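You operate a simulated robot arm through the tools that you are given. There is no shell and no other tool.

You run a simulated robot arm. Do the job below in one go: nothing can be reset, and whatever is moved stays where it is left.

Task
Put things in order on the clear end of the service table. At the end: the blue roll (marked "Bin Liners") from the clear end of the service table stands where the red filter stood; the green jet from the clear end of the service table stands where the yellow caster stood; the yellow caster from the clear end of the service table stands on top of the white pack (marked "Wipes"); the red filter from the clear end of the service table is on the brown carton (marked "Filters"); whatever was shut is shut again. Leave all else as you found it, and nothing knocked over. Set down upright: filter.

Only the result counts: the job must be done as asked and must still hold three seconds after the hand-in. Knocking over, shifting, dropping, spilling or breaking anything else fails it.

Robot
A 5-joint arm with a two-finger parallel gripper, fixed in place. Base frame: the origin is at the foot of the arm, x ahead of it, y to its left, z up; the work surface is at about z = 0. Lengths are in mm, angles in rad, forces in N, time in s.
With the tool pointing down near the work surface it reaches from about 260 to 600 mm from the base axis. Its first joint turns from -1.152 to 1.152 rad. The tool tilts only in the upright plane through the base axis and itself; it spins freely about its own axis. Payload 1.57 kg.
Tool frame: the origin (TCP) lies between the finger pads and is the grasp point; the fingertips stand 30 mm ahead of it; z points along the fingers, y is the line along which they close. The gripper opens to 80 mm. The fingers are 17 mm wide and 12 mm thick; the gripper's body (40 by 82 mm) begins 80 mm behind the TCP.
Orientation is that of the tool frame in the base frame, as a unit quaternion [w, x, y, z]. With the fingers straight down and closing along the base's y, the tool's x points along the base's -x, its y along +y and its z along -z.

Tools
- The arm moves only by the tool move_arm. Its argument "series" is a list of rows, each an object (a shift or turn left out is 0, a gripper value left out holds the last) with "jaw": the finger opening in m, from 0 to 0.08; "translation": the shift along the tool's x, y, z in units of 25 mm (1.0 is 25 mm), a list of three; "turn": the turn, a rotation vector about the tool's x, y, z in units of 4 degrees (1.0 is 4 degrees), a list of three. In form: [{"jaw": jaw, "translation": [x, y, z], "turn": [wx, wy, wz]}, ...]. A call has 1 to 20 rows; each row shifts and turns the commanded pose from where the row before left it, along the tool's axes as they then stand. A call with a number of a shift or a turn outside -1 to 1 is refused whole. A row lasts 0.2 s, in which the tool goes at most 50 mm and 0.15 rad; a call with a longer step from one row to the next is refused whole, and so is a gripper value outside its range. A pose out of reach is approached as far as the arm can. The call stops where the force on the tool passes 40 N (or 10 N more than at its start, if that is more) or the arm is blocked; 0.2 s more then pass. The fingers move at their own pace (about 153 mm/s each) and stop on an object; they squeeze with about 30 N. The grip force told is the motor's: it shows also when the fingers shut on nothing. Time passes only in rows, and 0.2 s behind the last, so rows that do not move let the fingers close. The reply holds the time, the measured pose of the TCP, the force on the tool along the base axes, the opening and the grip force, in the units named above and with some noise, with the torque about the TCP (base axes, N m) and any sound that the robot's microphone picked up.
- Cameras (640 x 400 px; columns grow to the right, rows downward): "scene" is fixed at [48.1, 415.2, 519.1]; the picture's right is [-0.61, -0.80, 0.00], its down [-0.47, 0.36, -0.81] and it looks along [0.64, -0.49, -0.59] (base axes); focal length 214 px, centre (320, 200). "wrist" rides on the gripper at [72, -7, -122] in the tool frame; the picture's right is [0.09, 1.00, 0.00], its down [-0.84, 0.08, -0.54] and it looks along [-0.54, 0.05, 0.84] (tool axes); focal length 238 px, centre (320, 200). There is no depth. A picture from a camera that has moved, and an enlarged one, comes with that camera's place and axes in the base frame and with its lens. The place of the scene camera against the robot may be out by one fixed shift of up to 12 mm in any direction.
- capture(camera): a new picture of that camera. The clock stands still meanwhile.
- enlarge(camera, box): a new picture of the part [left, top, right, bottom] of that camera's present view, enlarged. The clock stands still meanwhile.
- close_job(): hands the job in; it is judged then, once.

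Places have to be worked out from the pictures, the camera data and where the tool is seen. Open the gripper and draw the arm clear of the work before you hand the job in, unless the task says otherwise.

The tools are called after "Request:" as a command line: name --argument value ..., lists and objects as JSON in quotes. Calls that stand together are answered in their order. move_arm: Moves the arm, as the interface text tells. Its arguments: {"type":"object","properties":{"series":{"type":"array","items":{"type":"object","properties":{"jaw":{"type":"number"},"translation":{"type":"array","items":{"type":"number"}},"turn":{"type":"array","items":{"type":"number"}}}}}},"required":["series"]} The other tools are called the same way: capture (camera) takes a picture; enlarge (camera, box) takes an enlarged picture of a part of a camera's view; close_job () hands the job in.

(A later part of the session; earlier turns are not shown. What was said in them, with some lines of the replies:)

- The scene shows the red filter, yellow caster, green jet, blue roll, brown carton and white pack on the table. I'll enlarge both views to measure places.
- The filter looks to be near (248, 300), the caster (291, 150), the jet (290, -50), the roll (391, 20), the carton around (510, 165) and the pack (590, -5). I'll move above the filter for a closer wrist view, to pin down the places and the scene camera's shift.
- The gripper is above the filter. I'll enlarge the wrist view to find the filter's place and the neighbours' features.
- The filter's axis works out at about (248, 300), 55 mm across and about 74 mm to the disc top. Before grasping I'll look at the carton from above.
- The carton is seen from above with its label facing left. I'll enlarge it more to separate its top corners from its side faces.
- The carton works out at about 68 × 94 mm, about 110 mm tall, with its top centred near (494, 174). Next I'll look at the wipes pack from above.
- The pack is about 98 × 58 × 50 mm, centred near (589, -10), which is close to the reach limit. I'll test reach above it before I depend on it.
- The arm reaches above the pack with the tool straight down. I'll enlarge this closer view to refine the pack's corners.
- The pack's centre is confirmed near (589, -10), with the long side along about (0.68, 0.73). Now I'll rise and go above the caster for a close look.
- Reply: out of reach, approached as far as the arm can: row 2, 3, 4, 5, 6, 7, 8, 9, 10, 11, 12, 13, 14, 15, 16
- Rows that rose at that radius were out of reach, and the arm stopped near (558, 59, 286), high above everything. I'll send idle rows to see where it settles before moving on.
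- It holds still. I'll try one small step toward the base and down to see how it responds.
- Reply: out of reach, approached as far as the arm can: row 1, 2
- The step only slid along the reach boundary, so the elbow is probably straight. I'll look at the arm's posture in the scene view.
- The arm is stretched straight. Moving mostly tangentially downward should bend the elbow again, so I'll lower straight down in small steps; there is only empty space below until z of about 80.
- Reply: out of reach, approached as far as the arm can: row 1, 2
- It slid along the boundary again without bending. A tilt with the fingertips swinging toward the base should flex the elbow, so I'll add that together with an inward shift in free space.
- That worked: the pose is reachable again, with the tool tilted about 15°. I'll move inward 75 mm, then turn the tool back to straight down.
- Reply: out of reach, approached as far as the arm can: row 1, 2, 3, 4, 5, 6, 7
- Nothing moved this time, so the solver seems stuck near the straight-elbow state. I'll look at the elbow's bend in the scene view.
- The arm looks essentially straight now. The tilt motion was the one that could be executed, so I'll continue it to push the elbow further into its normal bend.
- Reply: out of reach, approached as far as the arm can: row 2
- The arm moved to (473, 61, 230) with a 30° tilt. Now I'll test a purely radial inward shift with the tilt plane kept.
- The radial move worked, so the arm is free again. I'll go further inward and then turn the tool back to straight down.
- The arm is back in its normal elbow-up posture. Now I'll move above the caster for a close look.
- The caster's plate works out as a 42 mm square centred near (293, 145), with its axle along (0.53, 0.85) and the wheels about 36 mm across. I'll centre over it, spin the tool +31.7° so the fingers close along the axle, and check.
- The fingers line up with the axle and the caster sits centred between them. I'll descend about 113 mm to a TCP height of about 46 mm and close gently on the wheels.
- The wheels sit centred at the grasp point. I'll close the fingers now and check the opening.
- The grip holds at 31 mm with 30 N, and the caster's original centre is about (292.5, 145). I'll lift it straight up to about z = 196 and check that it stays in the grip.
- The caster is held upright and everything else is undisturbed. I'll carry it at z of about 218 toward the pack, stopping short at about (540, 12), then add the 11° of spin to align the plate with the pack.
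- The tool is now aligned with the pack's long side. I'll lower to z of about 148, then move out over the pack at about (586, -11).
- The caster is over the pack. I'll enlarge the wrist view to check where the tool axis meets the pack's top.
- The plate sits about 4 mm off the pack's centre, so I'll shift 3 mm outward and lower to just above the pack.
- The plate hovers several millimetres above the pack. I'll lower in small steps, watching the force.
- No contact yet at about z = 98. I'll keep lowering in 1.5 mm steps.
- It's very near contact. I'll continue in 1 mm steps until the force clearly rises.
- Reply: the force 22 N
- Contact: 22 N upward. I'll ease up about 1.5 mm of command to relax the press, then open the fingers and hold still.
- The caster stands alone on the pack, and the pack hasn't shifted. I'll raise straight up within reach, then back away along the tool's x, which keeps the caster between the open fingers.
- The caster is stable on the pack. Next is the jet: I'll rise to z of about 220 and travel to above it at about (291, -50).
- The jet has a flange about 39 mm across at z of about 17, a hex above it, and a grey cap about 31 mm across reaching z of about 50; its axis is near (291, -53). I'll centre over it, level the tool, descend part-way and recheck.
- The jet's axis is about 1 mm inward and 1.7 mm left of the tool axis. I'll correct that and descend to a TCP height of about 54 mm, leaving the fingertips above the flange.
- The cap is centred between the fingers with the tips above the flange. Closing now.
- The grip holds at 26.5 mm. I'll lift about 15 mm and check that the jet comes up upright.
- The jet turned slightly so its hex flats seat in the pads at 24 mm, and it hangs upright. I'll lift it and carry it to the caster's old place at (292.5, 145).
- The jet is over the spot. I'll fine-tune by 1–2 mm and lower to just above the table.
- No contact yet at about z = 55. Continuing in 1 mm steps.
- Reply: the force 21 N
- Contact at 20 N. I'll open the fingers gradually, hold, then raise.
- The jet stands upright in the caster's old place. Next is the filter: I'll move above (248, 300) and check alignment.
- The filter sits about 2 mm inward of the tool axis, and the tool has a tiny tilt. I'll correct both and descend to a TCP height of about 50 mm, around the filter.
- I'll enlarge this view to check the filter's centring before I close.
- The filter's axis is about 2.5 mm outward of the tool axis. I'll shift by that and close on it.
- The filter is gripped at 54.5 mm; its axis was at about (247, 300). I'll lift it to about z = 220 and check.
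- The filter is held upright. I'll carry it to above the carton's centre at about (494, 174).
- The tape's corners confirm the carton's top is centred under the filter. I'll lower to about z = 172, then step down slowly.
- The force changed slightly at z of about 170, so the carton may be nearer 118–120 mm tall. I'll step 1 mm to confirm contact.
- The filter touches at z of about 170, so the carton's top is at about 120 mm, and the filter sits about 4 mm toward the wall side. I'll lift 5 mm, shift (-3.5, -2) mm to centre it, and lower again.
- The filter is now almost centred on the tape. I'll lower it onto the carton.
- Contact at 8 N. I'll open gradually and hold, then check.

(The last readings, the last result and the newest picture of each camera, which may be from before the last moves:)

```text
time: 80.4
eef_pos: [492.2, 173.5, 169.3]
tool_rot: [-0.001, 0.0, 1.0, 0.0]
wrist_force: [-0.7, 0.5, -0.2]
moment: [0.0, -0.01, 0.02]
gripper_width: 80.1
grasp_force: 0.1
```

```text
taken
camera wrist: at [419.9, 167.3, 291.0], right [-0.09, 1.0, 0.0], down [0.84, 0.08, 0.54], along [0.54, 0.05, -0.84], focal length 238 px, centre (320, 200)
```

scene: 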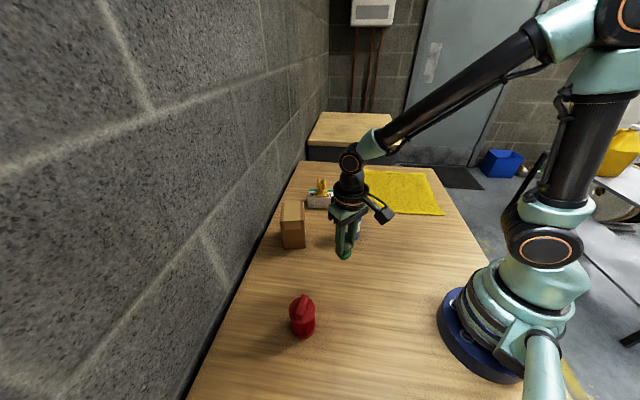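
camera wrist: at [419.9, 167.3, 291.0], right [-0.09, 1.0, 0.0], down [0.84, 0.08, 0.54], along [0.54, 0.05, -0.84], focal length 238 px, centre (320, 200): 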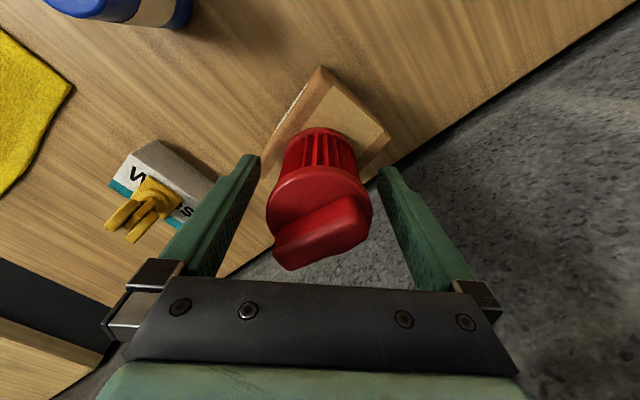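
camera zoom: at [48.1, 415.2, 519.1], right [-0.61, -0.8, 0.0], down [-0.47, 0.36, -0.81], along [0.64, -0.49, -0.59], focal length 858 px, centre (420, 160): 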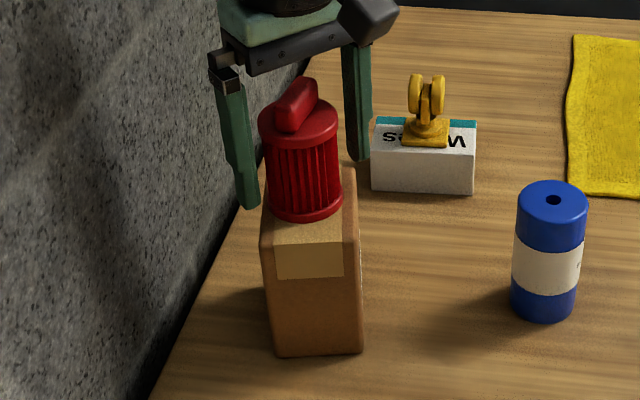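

The filter stands upright on the carton. I'll raise straight up clear of it, then travel to above the blue roll at about (391, 18).

Request:
move_arm --series '[{"translation": [0, 0, -0.9]}, {"translation": [0, 0, -0.9]}, {"translation": [0, 0, -0.9]}, {"translation": [0, 0, -0.9]}, {"translation": [0.577, -0.886, 0]}, {"translation": [0.577, -0.886, 0]}, {"translation": [0.577, -0.886, 0]}, {"translation": [0.577, -0.886, 0]}, {"translation": [0.577, -0.886, 0]}, {"translation": [0.577, -0.886, 0]}, {"translation": [0.577, -0.886, 0]}, {}, {}]'

Request:
capture --camera "wrist"

Request:
enlarge --camera "wrist" --box '[250, 60, 390, 190]'

Request:
enlarge --camera "scene" --box '[260, 160, 400, 290]'

```text
time: 83.2
eef_pos: [392.6, 19.8, 259.6]
tool_rot: [-0.001, 0.0, 1.0, 0.0]
wrist_force: [0.5, 0.0, -1.0]
moment: [0.01, 0.01, 0.0]
gripper_width: 80.1
grasp_force: 0.0
```

```text
taken
camera wrist: at [319.8, 14.4, 381.3], right [-0.09, 1.0, 0.0], down [0.84, 0.08, 0.54], along [0.54, 0.05, -0.84], focal length 238 px, centre (320, 200)
```

wrist: 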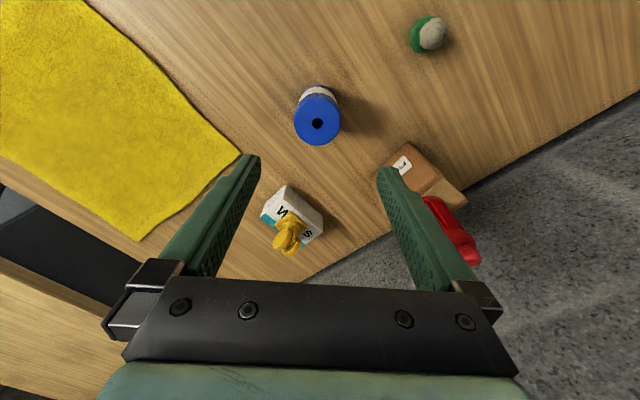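

```text
3.08 times, centred on (320, 125) of wrist
camera zoom: at [319.8, 14.4, 381.3], right [-0.09, 1.0, 0.0], down [0.84, 0.08, 0.54], along [0.54, 0.05, -0.84], focal length 733 px, centre (320, 431)
```

zoom: 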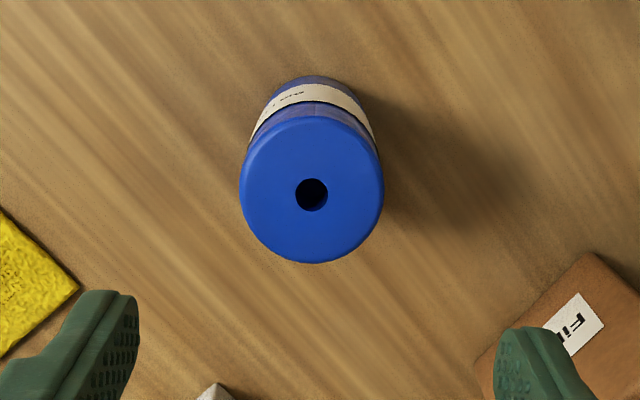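

```text
3.08 times, centred on (330, 225) of scene
camera zoom: at [48.1, 415.1, 519.1], right [-0.61, -0.8, 0.0], down [-0.47, 0.36, -0.81], along [0.64, -0.49, -0.59], focal length 660 px, centre (289, 123)
```

zoom: 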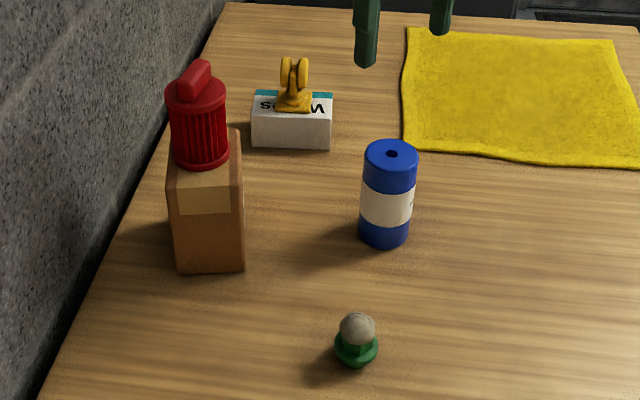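

The roll's axis is about 3.7 mm to the right of the tool axis. I'll correct and descend to about z = 155, just above it, for a closer check.

Request:
move_arm --series '[{"translation": [0, -0.15, 0.8]}, {"translation": [0, 0, 0.85]}, {"translation": [0, 0, 0.85]}, {"translation": [0, 0, 0.85]}, {"translation": [0, 0, 0.8]}, {}]'

Request:
enlarge --camera "wrist" --box '[230, 80, 410, 240]'

```text
time: 84.6
eef_pos: [391.4, 13.6, 155.2]
tool_rot: [-0.002, 0.0, 1.0, 0.0]
wrist_force: [-0.3, -0.3, 0.0]
moment: [0.0, 0.02, 0.0]
gripper_width: 79.9
grasp_force: 0.1
```

```text
2.50 times, centred on (320, 160) of wrist
camera zoom: at [319.5, 7.0, 276.7], right [-0.09, 1.0, 0.0], down [0.84, 0.08, 0.54], along [0.54, 0.05, -0.84], focal length 596 px, centre (320, 300)
```

zoom: 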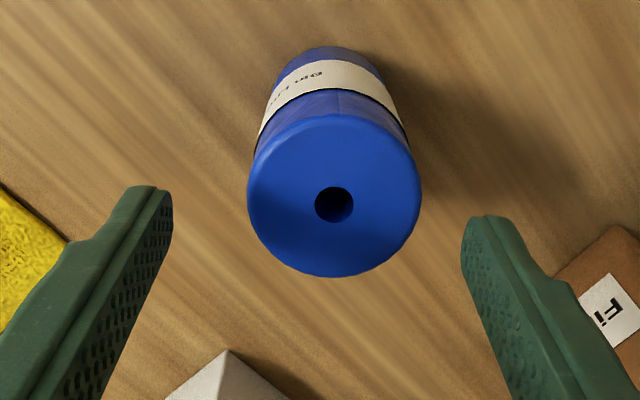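

The roll's axis is about 4 mm left and 1 mm outward of the tool axis, and its top is at about z = 102. I'll correct and descend to a TCP height of about 58 mm.

Request:
move_arm --series '[{"translation": [-0.05, 0.155, 0]}, {}, {"translation": [0, 0, 0.9]}, {"translation": [0, 0, 0.9]}, {"translation": [0, 0, 0.9]}, {"translation": [0, 0, 0.9]}, {"translation": [0, 0, 0.28]}, {}]'

Request:
capture --camera "wrist"

Request:
enlarge --camera "scene" --box '[320, 180, 400, 260]'

```text
time: 86.4
eef_pos: [392.6, 20.3, 59.0]
tool_rot: [-0.001, 0.0, 1.0, 0.0]
wrist_force: [0.5, -0.1, 1.2]
moment: [0.0, -0.01, 0.02]
gripper_width: 80.1
grasp_force: 0.1
```

```text
taken
camera wrist: at [320.3, 13.6, 180.7], right [-0.09, 1.0, 0.0], down [0.84, 0.08, 0.54], along [0.54, 0.05, -0.84], focal length 238 px, centre (320, 200)
```

wrist: 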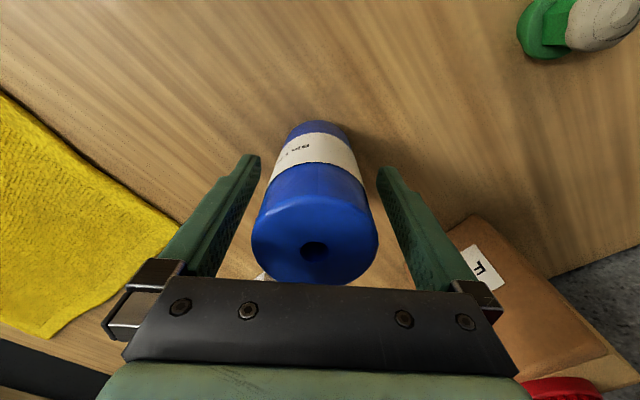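

```text
5.00 times, centred on (360, 220) of scene
camera zoom: at [48.1, 415.2, 519.1], right [-0.61, -0.8, 0.0], down [-0.47, 0.36, -0.81], along [0.64, -0.49, -0.59], focal length 1072 px, centre (120, 100)
```

zoom: 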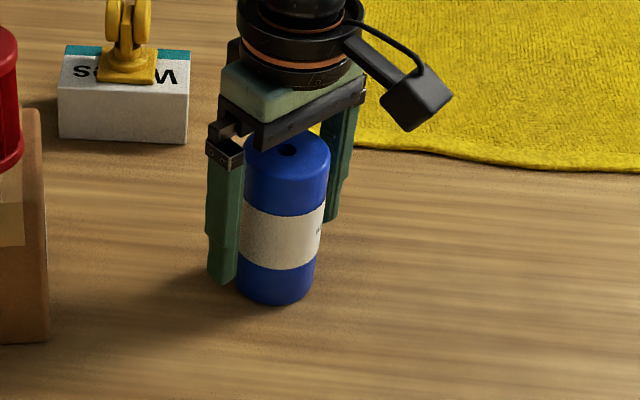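

The roll is about 2.5 mm right and 1.5 mm outward of the tool axis. I'll nudge by that and close on it.

Request:
move_arm --series '[{"translation": [-0.06, -0.1, 0]}, {}, {"jaw": 0.07}, {"jaw": 0.06}, {"jaw": 0.045}, {}, {}]'

Request:
capture --camera "wrist"

```text
time: 88.0
eef_pos: [393.7, 16.4, 58.9]
tool_rot: [-0.001, 0.0, 1.0, 0.0]
wrist_force: [0.1, 0.1, 2.5]
moment: [0.0, 0.08, 0.03]
gripper_width: 52.1
grasp_force: 30.4
```

```text
taken
camera wrist: at [321.6, 10.7, 180.9], right [-0.09, 1.0, 0.0], down [0.84, 0.08, 0.54], along [0.54, 0.05, -0.84], focal length 238 px, centre (320, 200)
```

wrist: 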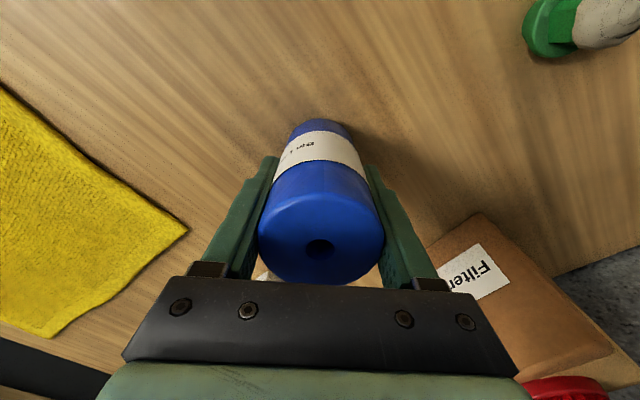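

The roll is gripped at 52 mm. I'll lift it and check the hold.

Request:
move_arm --series '[{"translation": [0, 0, -0.4]}, {"translation": [0, 0, -0.8]}, {"translation": [0, 0, -0.95]}, {"translation": [0, 0, -0.95]}, {"translation": [0, 0, -0.95]}, {"translation": [0, 0, -0.95]}, {}]'

Request:
capture --camera "wrist"

Request:
enlarge --camera "scene" --box '[260, 120, 420, 260]'

```text
time: 89.6
eef_pos: [394.9, 15.2, 185.2]
tool_rot: [-0.001, 0.0, 1.0, 0.0]
wrist_force: [0.8, -0.9, -2.4]
moment: [0.0, 0.0, 0.02]
gripper_width: 52.3
grasp_force: 30.0
```

```text
taken
camera wrist: at [322.4, 8.8, 306.0], right [-0.09, 1.0, 0.0], down [0.84, 0.08, 0.54], along [0.54, 0.05, -0.84], focal length 238 px, centre (320, 200)
```

wrist: 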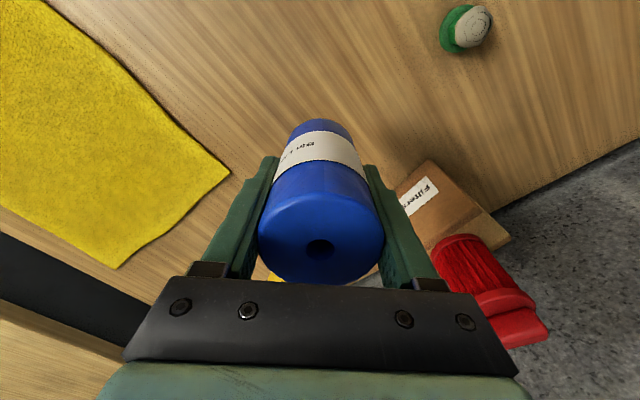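

```text
2.86 times, centred on (340, 190) of scene
camera zoom: at [48.1, 415.2, 519.1], right [-0.61, -0.8, 0.0], down [-0.47, 0.36, -0.81], along [0.64, -0.49, -0.59], focal length 613 px, centre (263, 229)
```

zoom: 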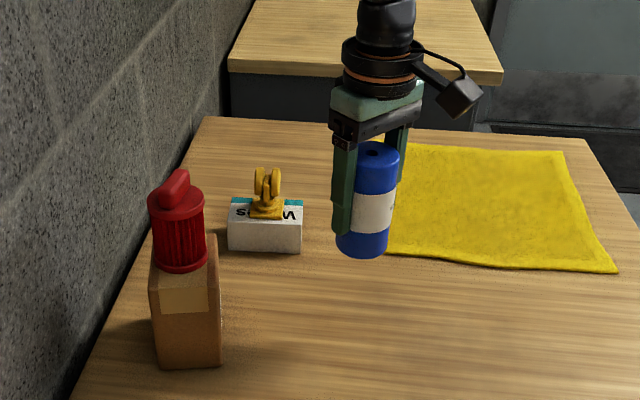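

The roll is held upright. I'll carry it to above the filter's old place at (247, 300).

Request:
move_arm --series '[{"translation": [0.492, 0.948, 0]}, {"translation": [0.492, 0.948, 0]}, {"translation": [0.492, 0.948, 0]}, {"translation": [0.492, 0.948, 0]}, {"translation": [0.492, 0.948, 0]}, {"translation": [0.492, 0.948, 0]}, {"translation": [0.492, 0.948, 0]}, {"translation": [0.492, 0.948, 0]}, {"translation": [0.492, 0.948, 0]}, {"translation": [0.492, 0.948, 0]}, {"translation": [0.492, 0.948, 0]}, {"translation": [0.492, 0.948, 0]}, {}, {}]'

Request:
capture --camera "wrist"

Request:
capture --camera "scene"

```text
time: 92.6
eef_pos: [246.0, 302.5, 183.7]
tool_rot: [0.0, 0.0, 1.0, -0.001]
wrist_force: [0.2, -0.1, -1.7]
moment: [0.01, 0.05, 0.01]
gripper_width: 52.3
grasp_force: 29.8
```

```text
taken
camera wrist: at [173.5, 296.2, 304.7], right [-0.09, 1.0, 0.0], down [0.84, 0.08, 0.54], along [0.54, 0.05, -0.84], focal length 238 px, centre (320, 200)
```

wrist: 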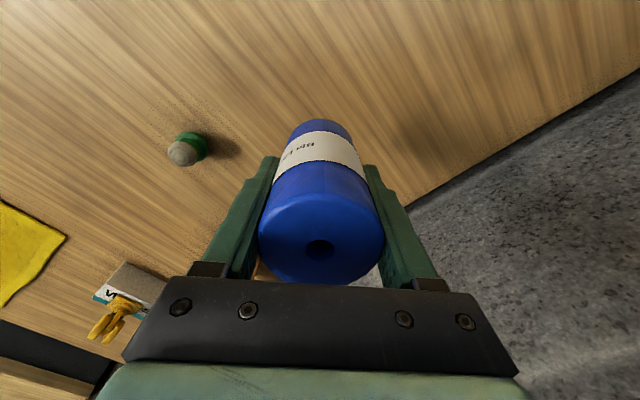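

```text
taken
```

scene: 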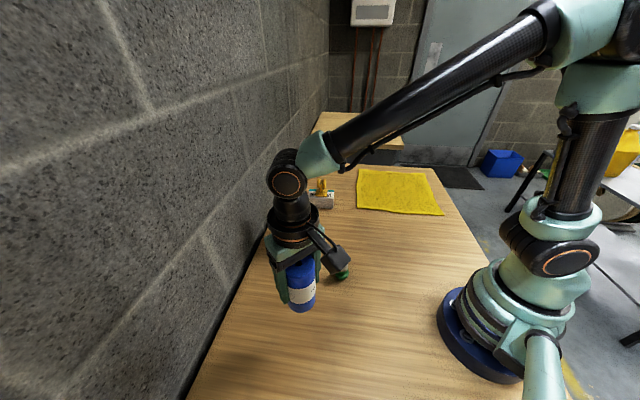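

The roll is over the spot. I'll fine-tune by about 2 mm and lower to a few millimetres above the table.

Request:
move_arm --series '[{"translation": [-0.068, -0.108, 0]}, {"translation": [0, 0, 0.94]}, {"translation": [0, 0, 0.94]}, {"translation": [0, 0, 0.94]}, {"translation": [0, 0, 0.94]}, {"translation": [0, 0, 0.94]}, {}, {}]'

Request:
move_arm --series '[{"translation": [0, 0, 0.06]}, {}]'

Request:
move_arm --series '[{"translation": [0, 0, 0.06]}, {}]'

Request:
enlarge --camera "scene" --box '[260, 260, 360, 350]'

```text
time: 94.4
eef_pos: [245.9, 298.6, 68.4]
tool_rot: [0.0, 0.001, 1.0, 0.0]
wrist_force: [-0.3, -0.5, -2.9]
moment: [0.01, 0.0, 0.02]
gripper_width: 52.1
grasp_force: 30.2
```

```text
time: 95.0
eef_pos: [246.0, 300.9, 66.5]
tool_rot: [-0.001, 0.0, 1.0, 0.0]
wrist_force: [0.6, -0.2, -2.0]
moment: [0.02, -0.03, -0.02]
gripper_width: 52.4
grasp_force: 29.6
```

```text
time: 95.6
eef_pos: [247.1, 299.5, 65.8]
tool_rot: [-0.001, 0.001, 1.0, 0.0]
wrist_force: [1.4, 0.1, -1.6]
moment: [0.0, 0.0, 0.0]
gripper_width: 52.2
grasp_force: 30.1
```

```text
4.44 times, centred on (310, 305) of scene
camera zoom: at [48.1, 415.2, 519.1], right [-0.61, -0.8, 0.0], down [-0.47, 0.36, -0.81], along [0.64, -0.49, -0.59], focal length 953 px, centre (364, -267)
```

zoom: 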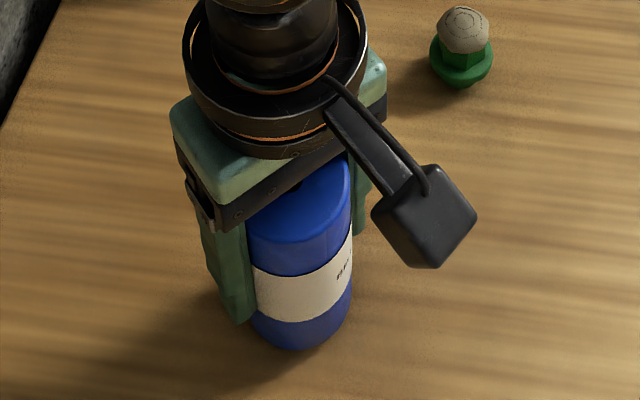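

The roll is still several millimetres up. Continuing with small steps.

Request:
move_arm --series '[{"translation": [0, 0, 0.08]}, {"translation": [0, 0, 0.08]}, {}]'

Request:
move_arm --series '[{"translation": [0, 0, 0.05]}, {}]'

Request:
move_arm --series '[{"translation": [0, 0, 0.04]}, {}]'

```text
time: 96.4
eef_pos: [246.6, 297.1, 61.2]
tool_rot: [0.0, 0.0, 1.0, -0.001]
wrist_force: [0.5, 0.7, -1.3]
moment: [0.01, 0.01, 0.01]
gripper_width: 52.2
grasp_force: 30.1
```

```text
time: 97.0
eef_pos: [247.0, 299.2, 59.0]
tool_rot: [0.0, 0.0, 1.0, -0.001]
wrist_force: [0.3, -5.0, 9.1]
moment: [-0.28, 0.31, 0.11]
gripper_width: 52.1
grasp_force: 30.0
```

```text
time: 97.6
eef_pos: [247.4, 298.7, 59.6]
tool_rot: [0.001, 0.0, 1.0, 0.001]
wrist_force: [-1.7, -2.7, 17.4]
moment: [-0.26, 0.43, 0.18]
gripper_width: 52.1
grasp_force: 30.1
```

Contact at 17 N, with the roll at about (247, 299). I'll ease up slightly, open gradually and hold.

Request:
move_arm --series '[{"translation": [0, 0, -0.03]}, {"jaw": 0.056}, {"jaw": 0.062}, {"jaw": 0.07}, {"jaw": 0.08}, {}]'

Request:
capture --camera "wrist"

Request:
enlarge --camera "scene" --box '[260, 260, 360, 350]'

```text
time: 99.0
eef_pos: [247.4, 298.6, 59.1]
tool_rot: [0.0, 0.0, 1.0, 0.0]
wrist_force: [-0.5, 0.4, -0.7]
moment: [0.02, 0.0, -0.02]
gripper_width: 80.1
grasp_force: 0.2
```

```text
taken
camera wrist: at [174.3, 292.8, 180.9], right [-0.09, 1.0, 0.0], down [0.84, 0.08, 0.54], along [0.54, 0.05, -0.84], focal length 238 px, centre (320, 200)
```

wrist: 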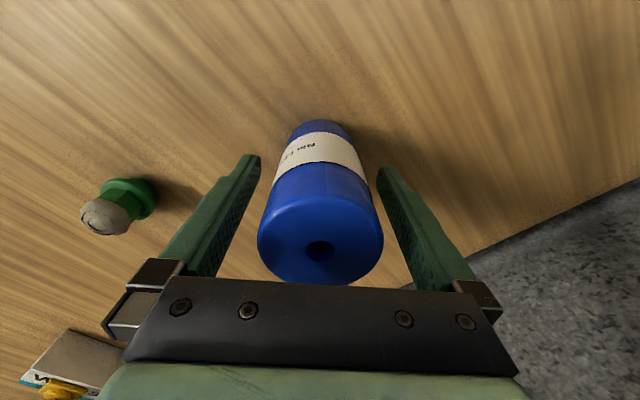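

```text
4.44 times, centred on (310, 305) of scene
camera zoom: at [48.1, 415.2, 519.1], right [-0.61, -0.8, 0.0], down [-0.47, 0.36, -0.81], along [0.64, -0.49, -0.59], focal length 953 px, centre (364, -267)
```

zoom: 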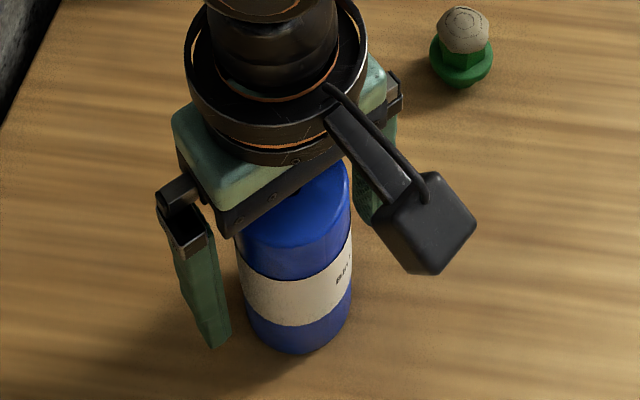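

The roll stands on its own. I'll raise straight up well clear, then check the whole scene.

Request:
move_arm --series '[{"translation": [0, 0, -0.7]}, {"translation": [0, 0, -0.95]}, {"translation": [0, 0, -0.95]}, {"translation": [0, 0, -0.95]}, {"translation": [0, 0, -0.95]}, {"translation": [0, 0, -0.95]}, {"translation": [0, 0, -0.95]}, {"translation": [0, 0, -0.95]}, {"translation": [0, 0, -0.95]}, {"translation": [0, 0, -0.95]}, {"translation": [0, 0, -0.95]}, {"translation": [0, 0, -0.95]}, {}, {}]'

Request:
capture --camera "wrist"

Request:
capture --camera "scene"

Request:
enlarge --camera "scene" --box '[250, 240, 410, 350]'

```text
time: 102.0
eef_pos: [248.3, 296.8, 338.8]
tool_rot: [-0.001, 0.0, 1.0, -0.001]
wrist_force: [-0.1, -0.9, 0.2]
moment: [-0.01, 0.0, 0.01]
gripper_width: 79.9
grasp_force: 0.1
```

```text
taken
camera wrist: at [175.0, 290.4, 459.6], right [-0.09, 1.0, 0.0], down [0.84, 0.08, 0.54], along [0.54, 0.05, -0.84], focal length 238 px, centre (320, 200)
```

wrist: 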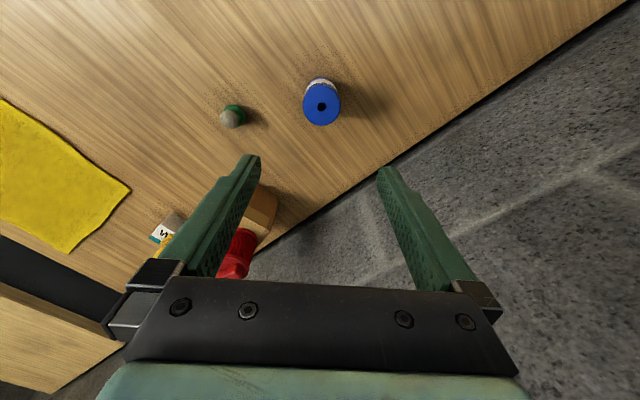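

```text
taken
```

scene: 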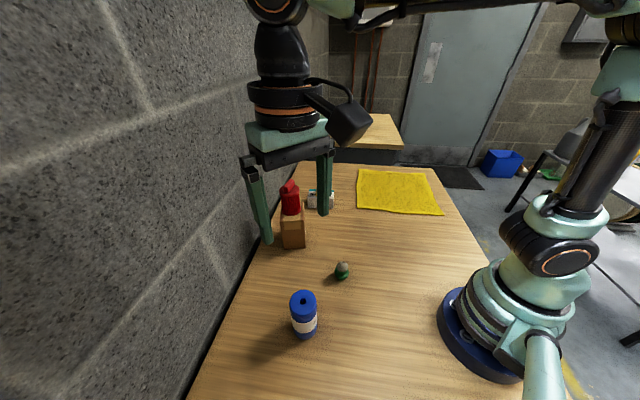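

```text
3.64 times, centred on (330, 295) of scene
camera zoom: at [48.1, 415.2, 519.1], right [-0.61, -0.8, 0.0], down [-0.47, 0.36, -0.81], along [0.64, -0.49, -0.59], focal length 780 px, centre (284, -146)
```

zoom: 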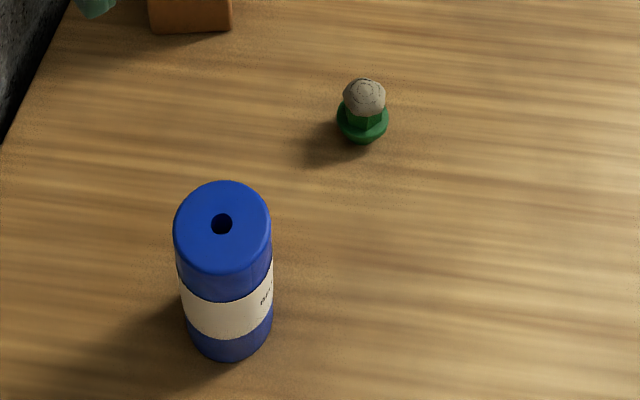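

Everything stands. I'll compare the roll's and the jet's bases with the original filter and caster positions, using the same crop as at the start, and check the carton and pack.

Request:
enlarge --camera "scene" --box '[260, 250, 420, 350]'

Request:
enlarge --camera "scene" --box '[260, 170, 420, 270]'

Request:
enlarge --camera "wrist" --box '[270, 60, 370, 140]'

```text
4.00 times, centred on (340, 300) of scene
camera zoom: at [48.1, 415.2, 519.1], right [-0.61, -0.8, 0.0], down [-0.47, 0.36, -0.81], along [0.64, -0.49, -0.59], focal length 858 px, centre (240, -200)
```

zoom: 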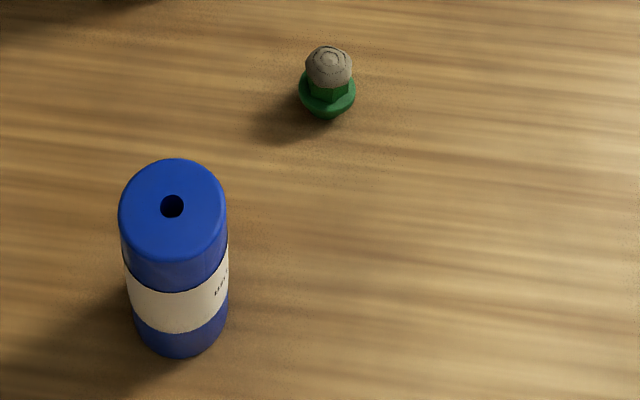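

```text
4.00 times, centred on (340, 220) of scene
camera zoom: at [48.1, 415.2, 519.1], right [-0.61, -0.8, 0.0], down [-0.47, 0.36, -0.81], along [0.64, -0.49, -0.59], focal length 858 px, centre (240, 120)
```

zoom: 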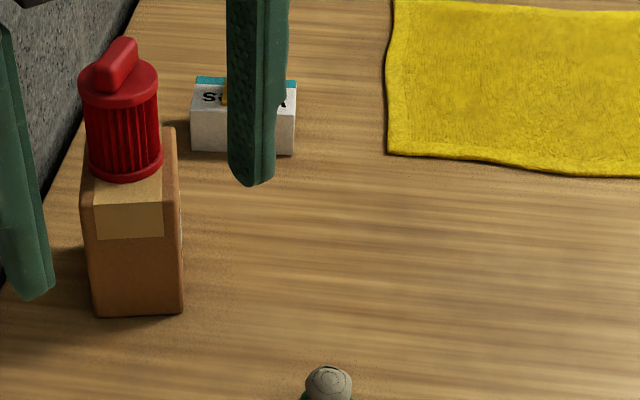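

```text
5.00 times, centred on (320, 100) of wrist
camera zoom: at [175.0, 290.4, 459.6], right [-0.09, 1.0, 0.0], down [0.84, 0.08, 0.54], along [0.54, 0.05, -0.84], focal length 1192 px, centre (320, 700)
```

zoom: 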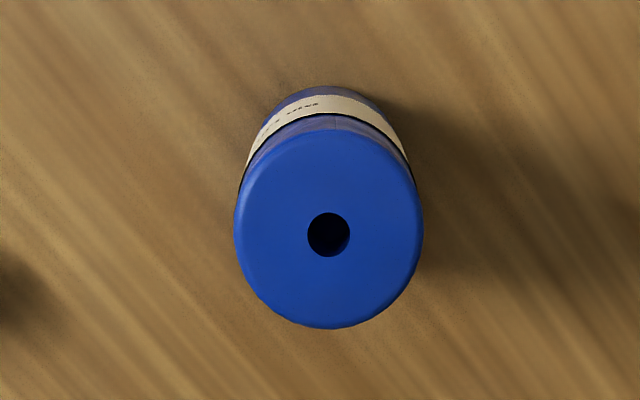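

The placements match the original spots within a few millimetres, and the filter is upright on the carton. I'll draw the arm away to the right so I can see the caster and pack clearly.

Request:
move_arm --series '[{"translation": [-0.3, -0.95, -0.1]}, {"translation": [-0.3, -0.95, -0.1]}, {"translation": [-0.3, -0.95, -0.1]}, {"translation": [-0.3, -0.95, -0.1]}, {"translation": [-0.3, -0.95, -0.1]}, {"translation": [-0.3, -0.95, -0.1]}, {"translation": [-0.3, -0.95, -0.1]}, {"translation": [-0.3, -0.95, -0.1]}, {"translation": [-0.1, -0.95, 0]}, {"translation": [-0.1, -0.95, 0]}, {"translation": [-0.1, -0.95, 0]}, {"translation": [-0.1, -0.95, 0]}, {}, {}]'

Request:
capture --camera "scene"

Request:
enlarge --camera "scene" --box '[260, 170, 420, 270]'

Request:
capture --camera "wrist"

```text
time: 105.0
eef_pos: [317.2, 13.7, 357.5]
tool_rot: [-0.002, 0.001, 1.0, 0.0]
wrist_force: [-0.8, -0.3, -0.4]
moment: [0.02, 0.0, 0.01]
gripper_width: 79.7
grasp_force: 0.0
```

```text
taken
```

scene: 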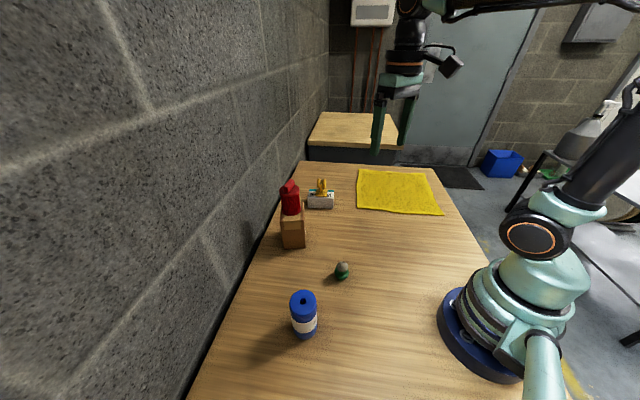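

```text
4.00 times, centred on (340, 220) of scene
camera zoom: at [48.1, 415.1, 519.1], right [-0.61, -0.8, 0.0], down [-0.47, 0.36, -0.81], along [0.64, -0.49, -0.59], focal length 858 px, centre (240, 120)
```

zoom: 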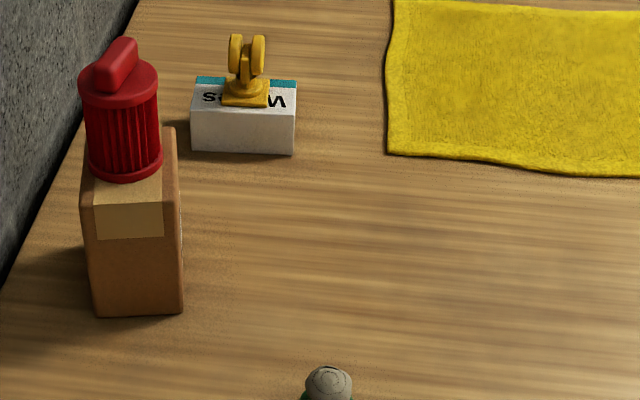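

```text
taken
camera wrist: at [245.0, 7.9, 479.3], right [-0.09, 1.0, 0.0], down [0.84, 0.08, 0.54], along [0.54, 0.05, -0.84], focal length 238 px, centre (320, 200)
```

wrist: 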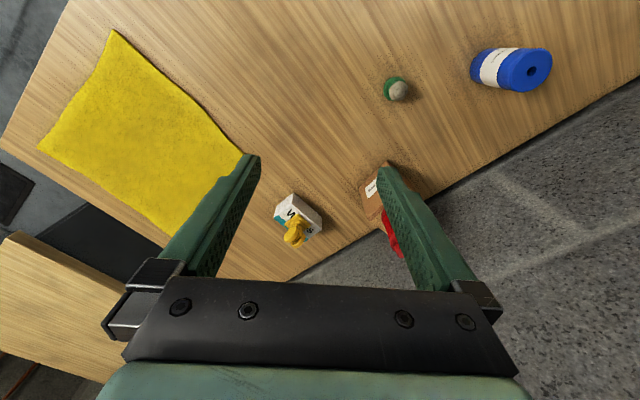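

All four placements hold: the roll is on the filter's old spot, the jet on the caster's, the caster on the pack and the filter upright on the carton. The carton, pack and cloth haven't moved, and the arm is clear with the gripper open, so I'm handing in.

Request:
close_job

```text
The job is handed in.
```

I finished the job and handed it in. In the last pictures everything was upright and where the task asked. No verdict came back with the hand-in.

- **Red filter:** it stands upright on the brown "Filters" carton, close to the centre of its top.
- **Blue roll:** it stands where the filter stood. Going by the pictures and arm readings, it is about 2 to 5 mm off the original spot.
- **Yellow caster:** it stands on its plate on the white "Wipes" pack, near the middle.
- **Green jet:** it stands where the caster stood, within a few millimetres.

The carton, pack and yellow cloth look unmoved compared with the first pictures. I opened nothing, so nothing needed shutting again.

Early on, while I was looking over the pack, the arm stretched to its reach limit and stuck for a short while. I tilted the tool to free it, well above the table and touching nothing. At hand-in the gripper was open and the arm was clear of the work.
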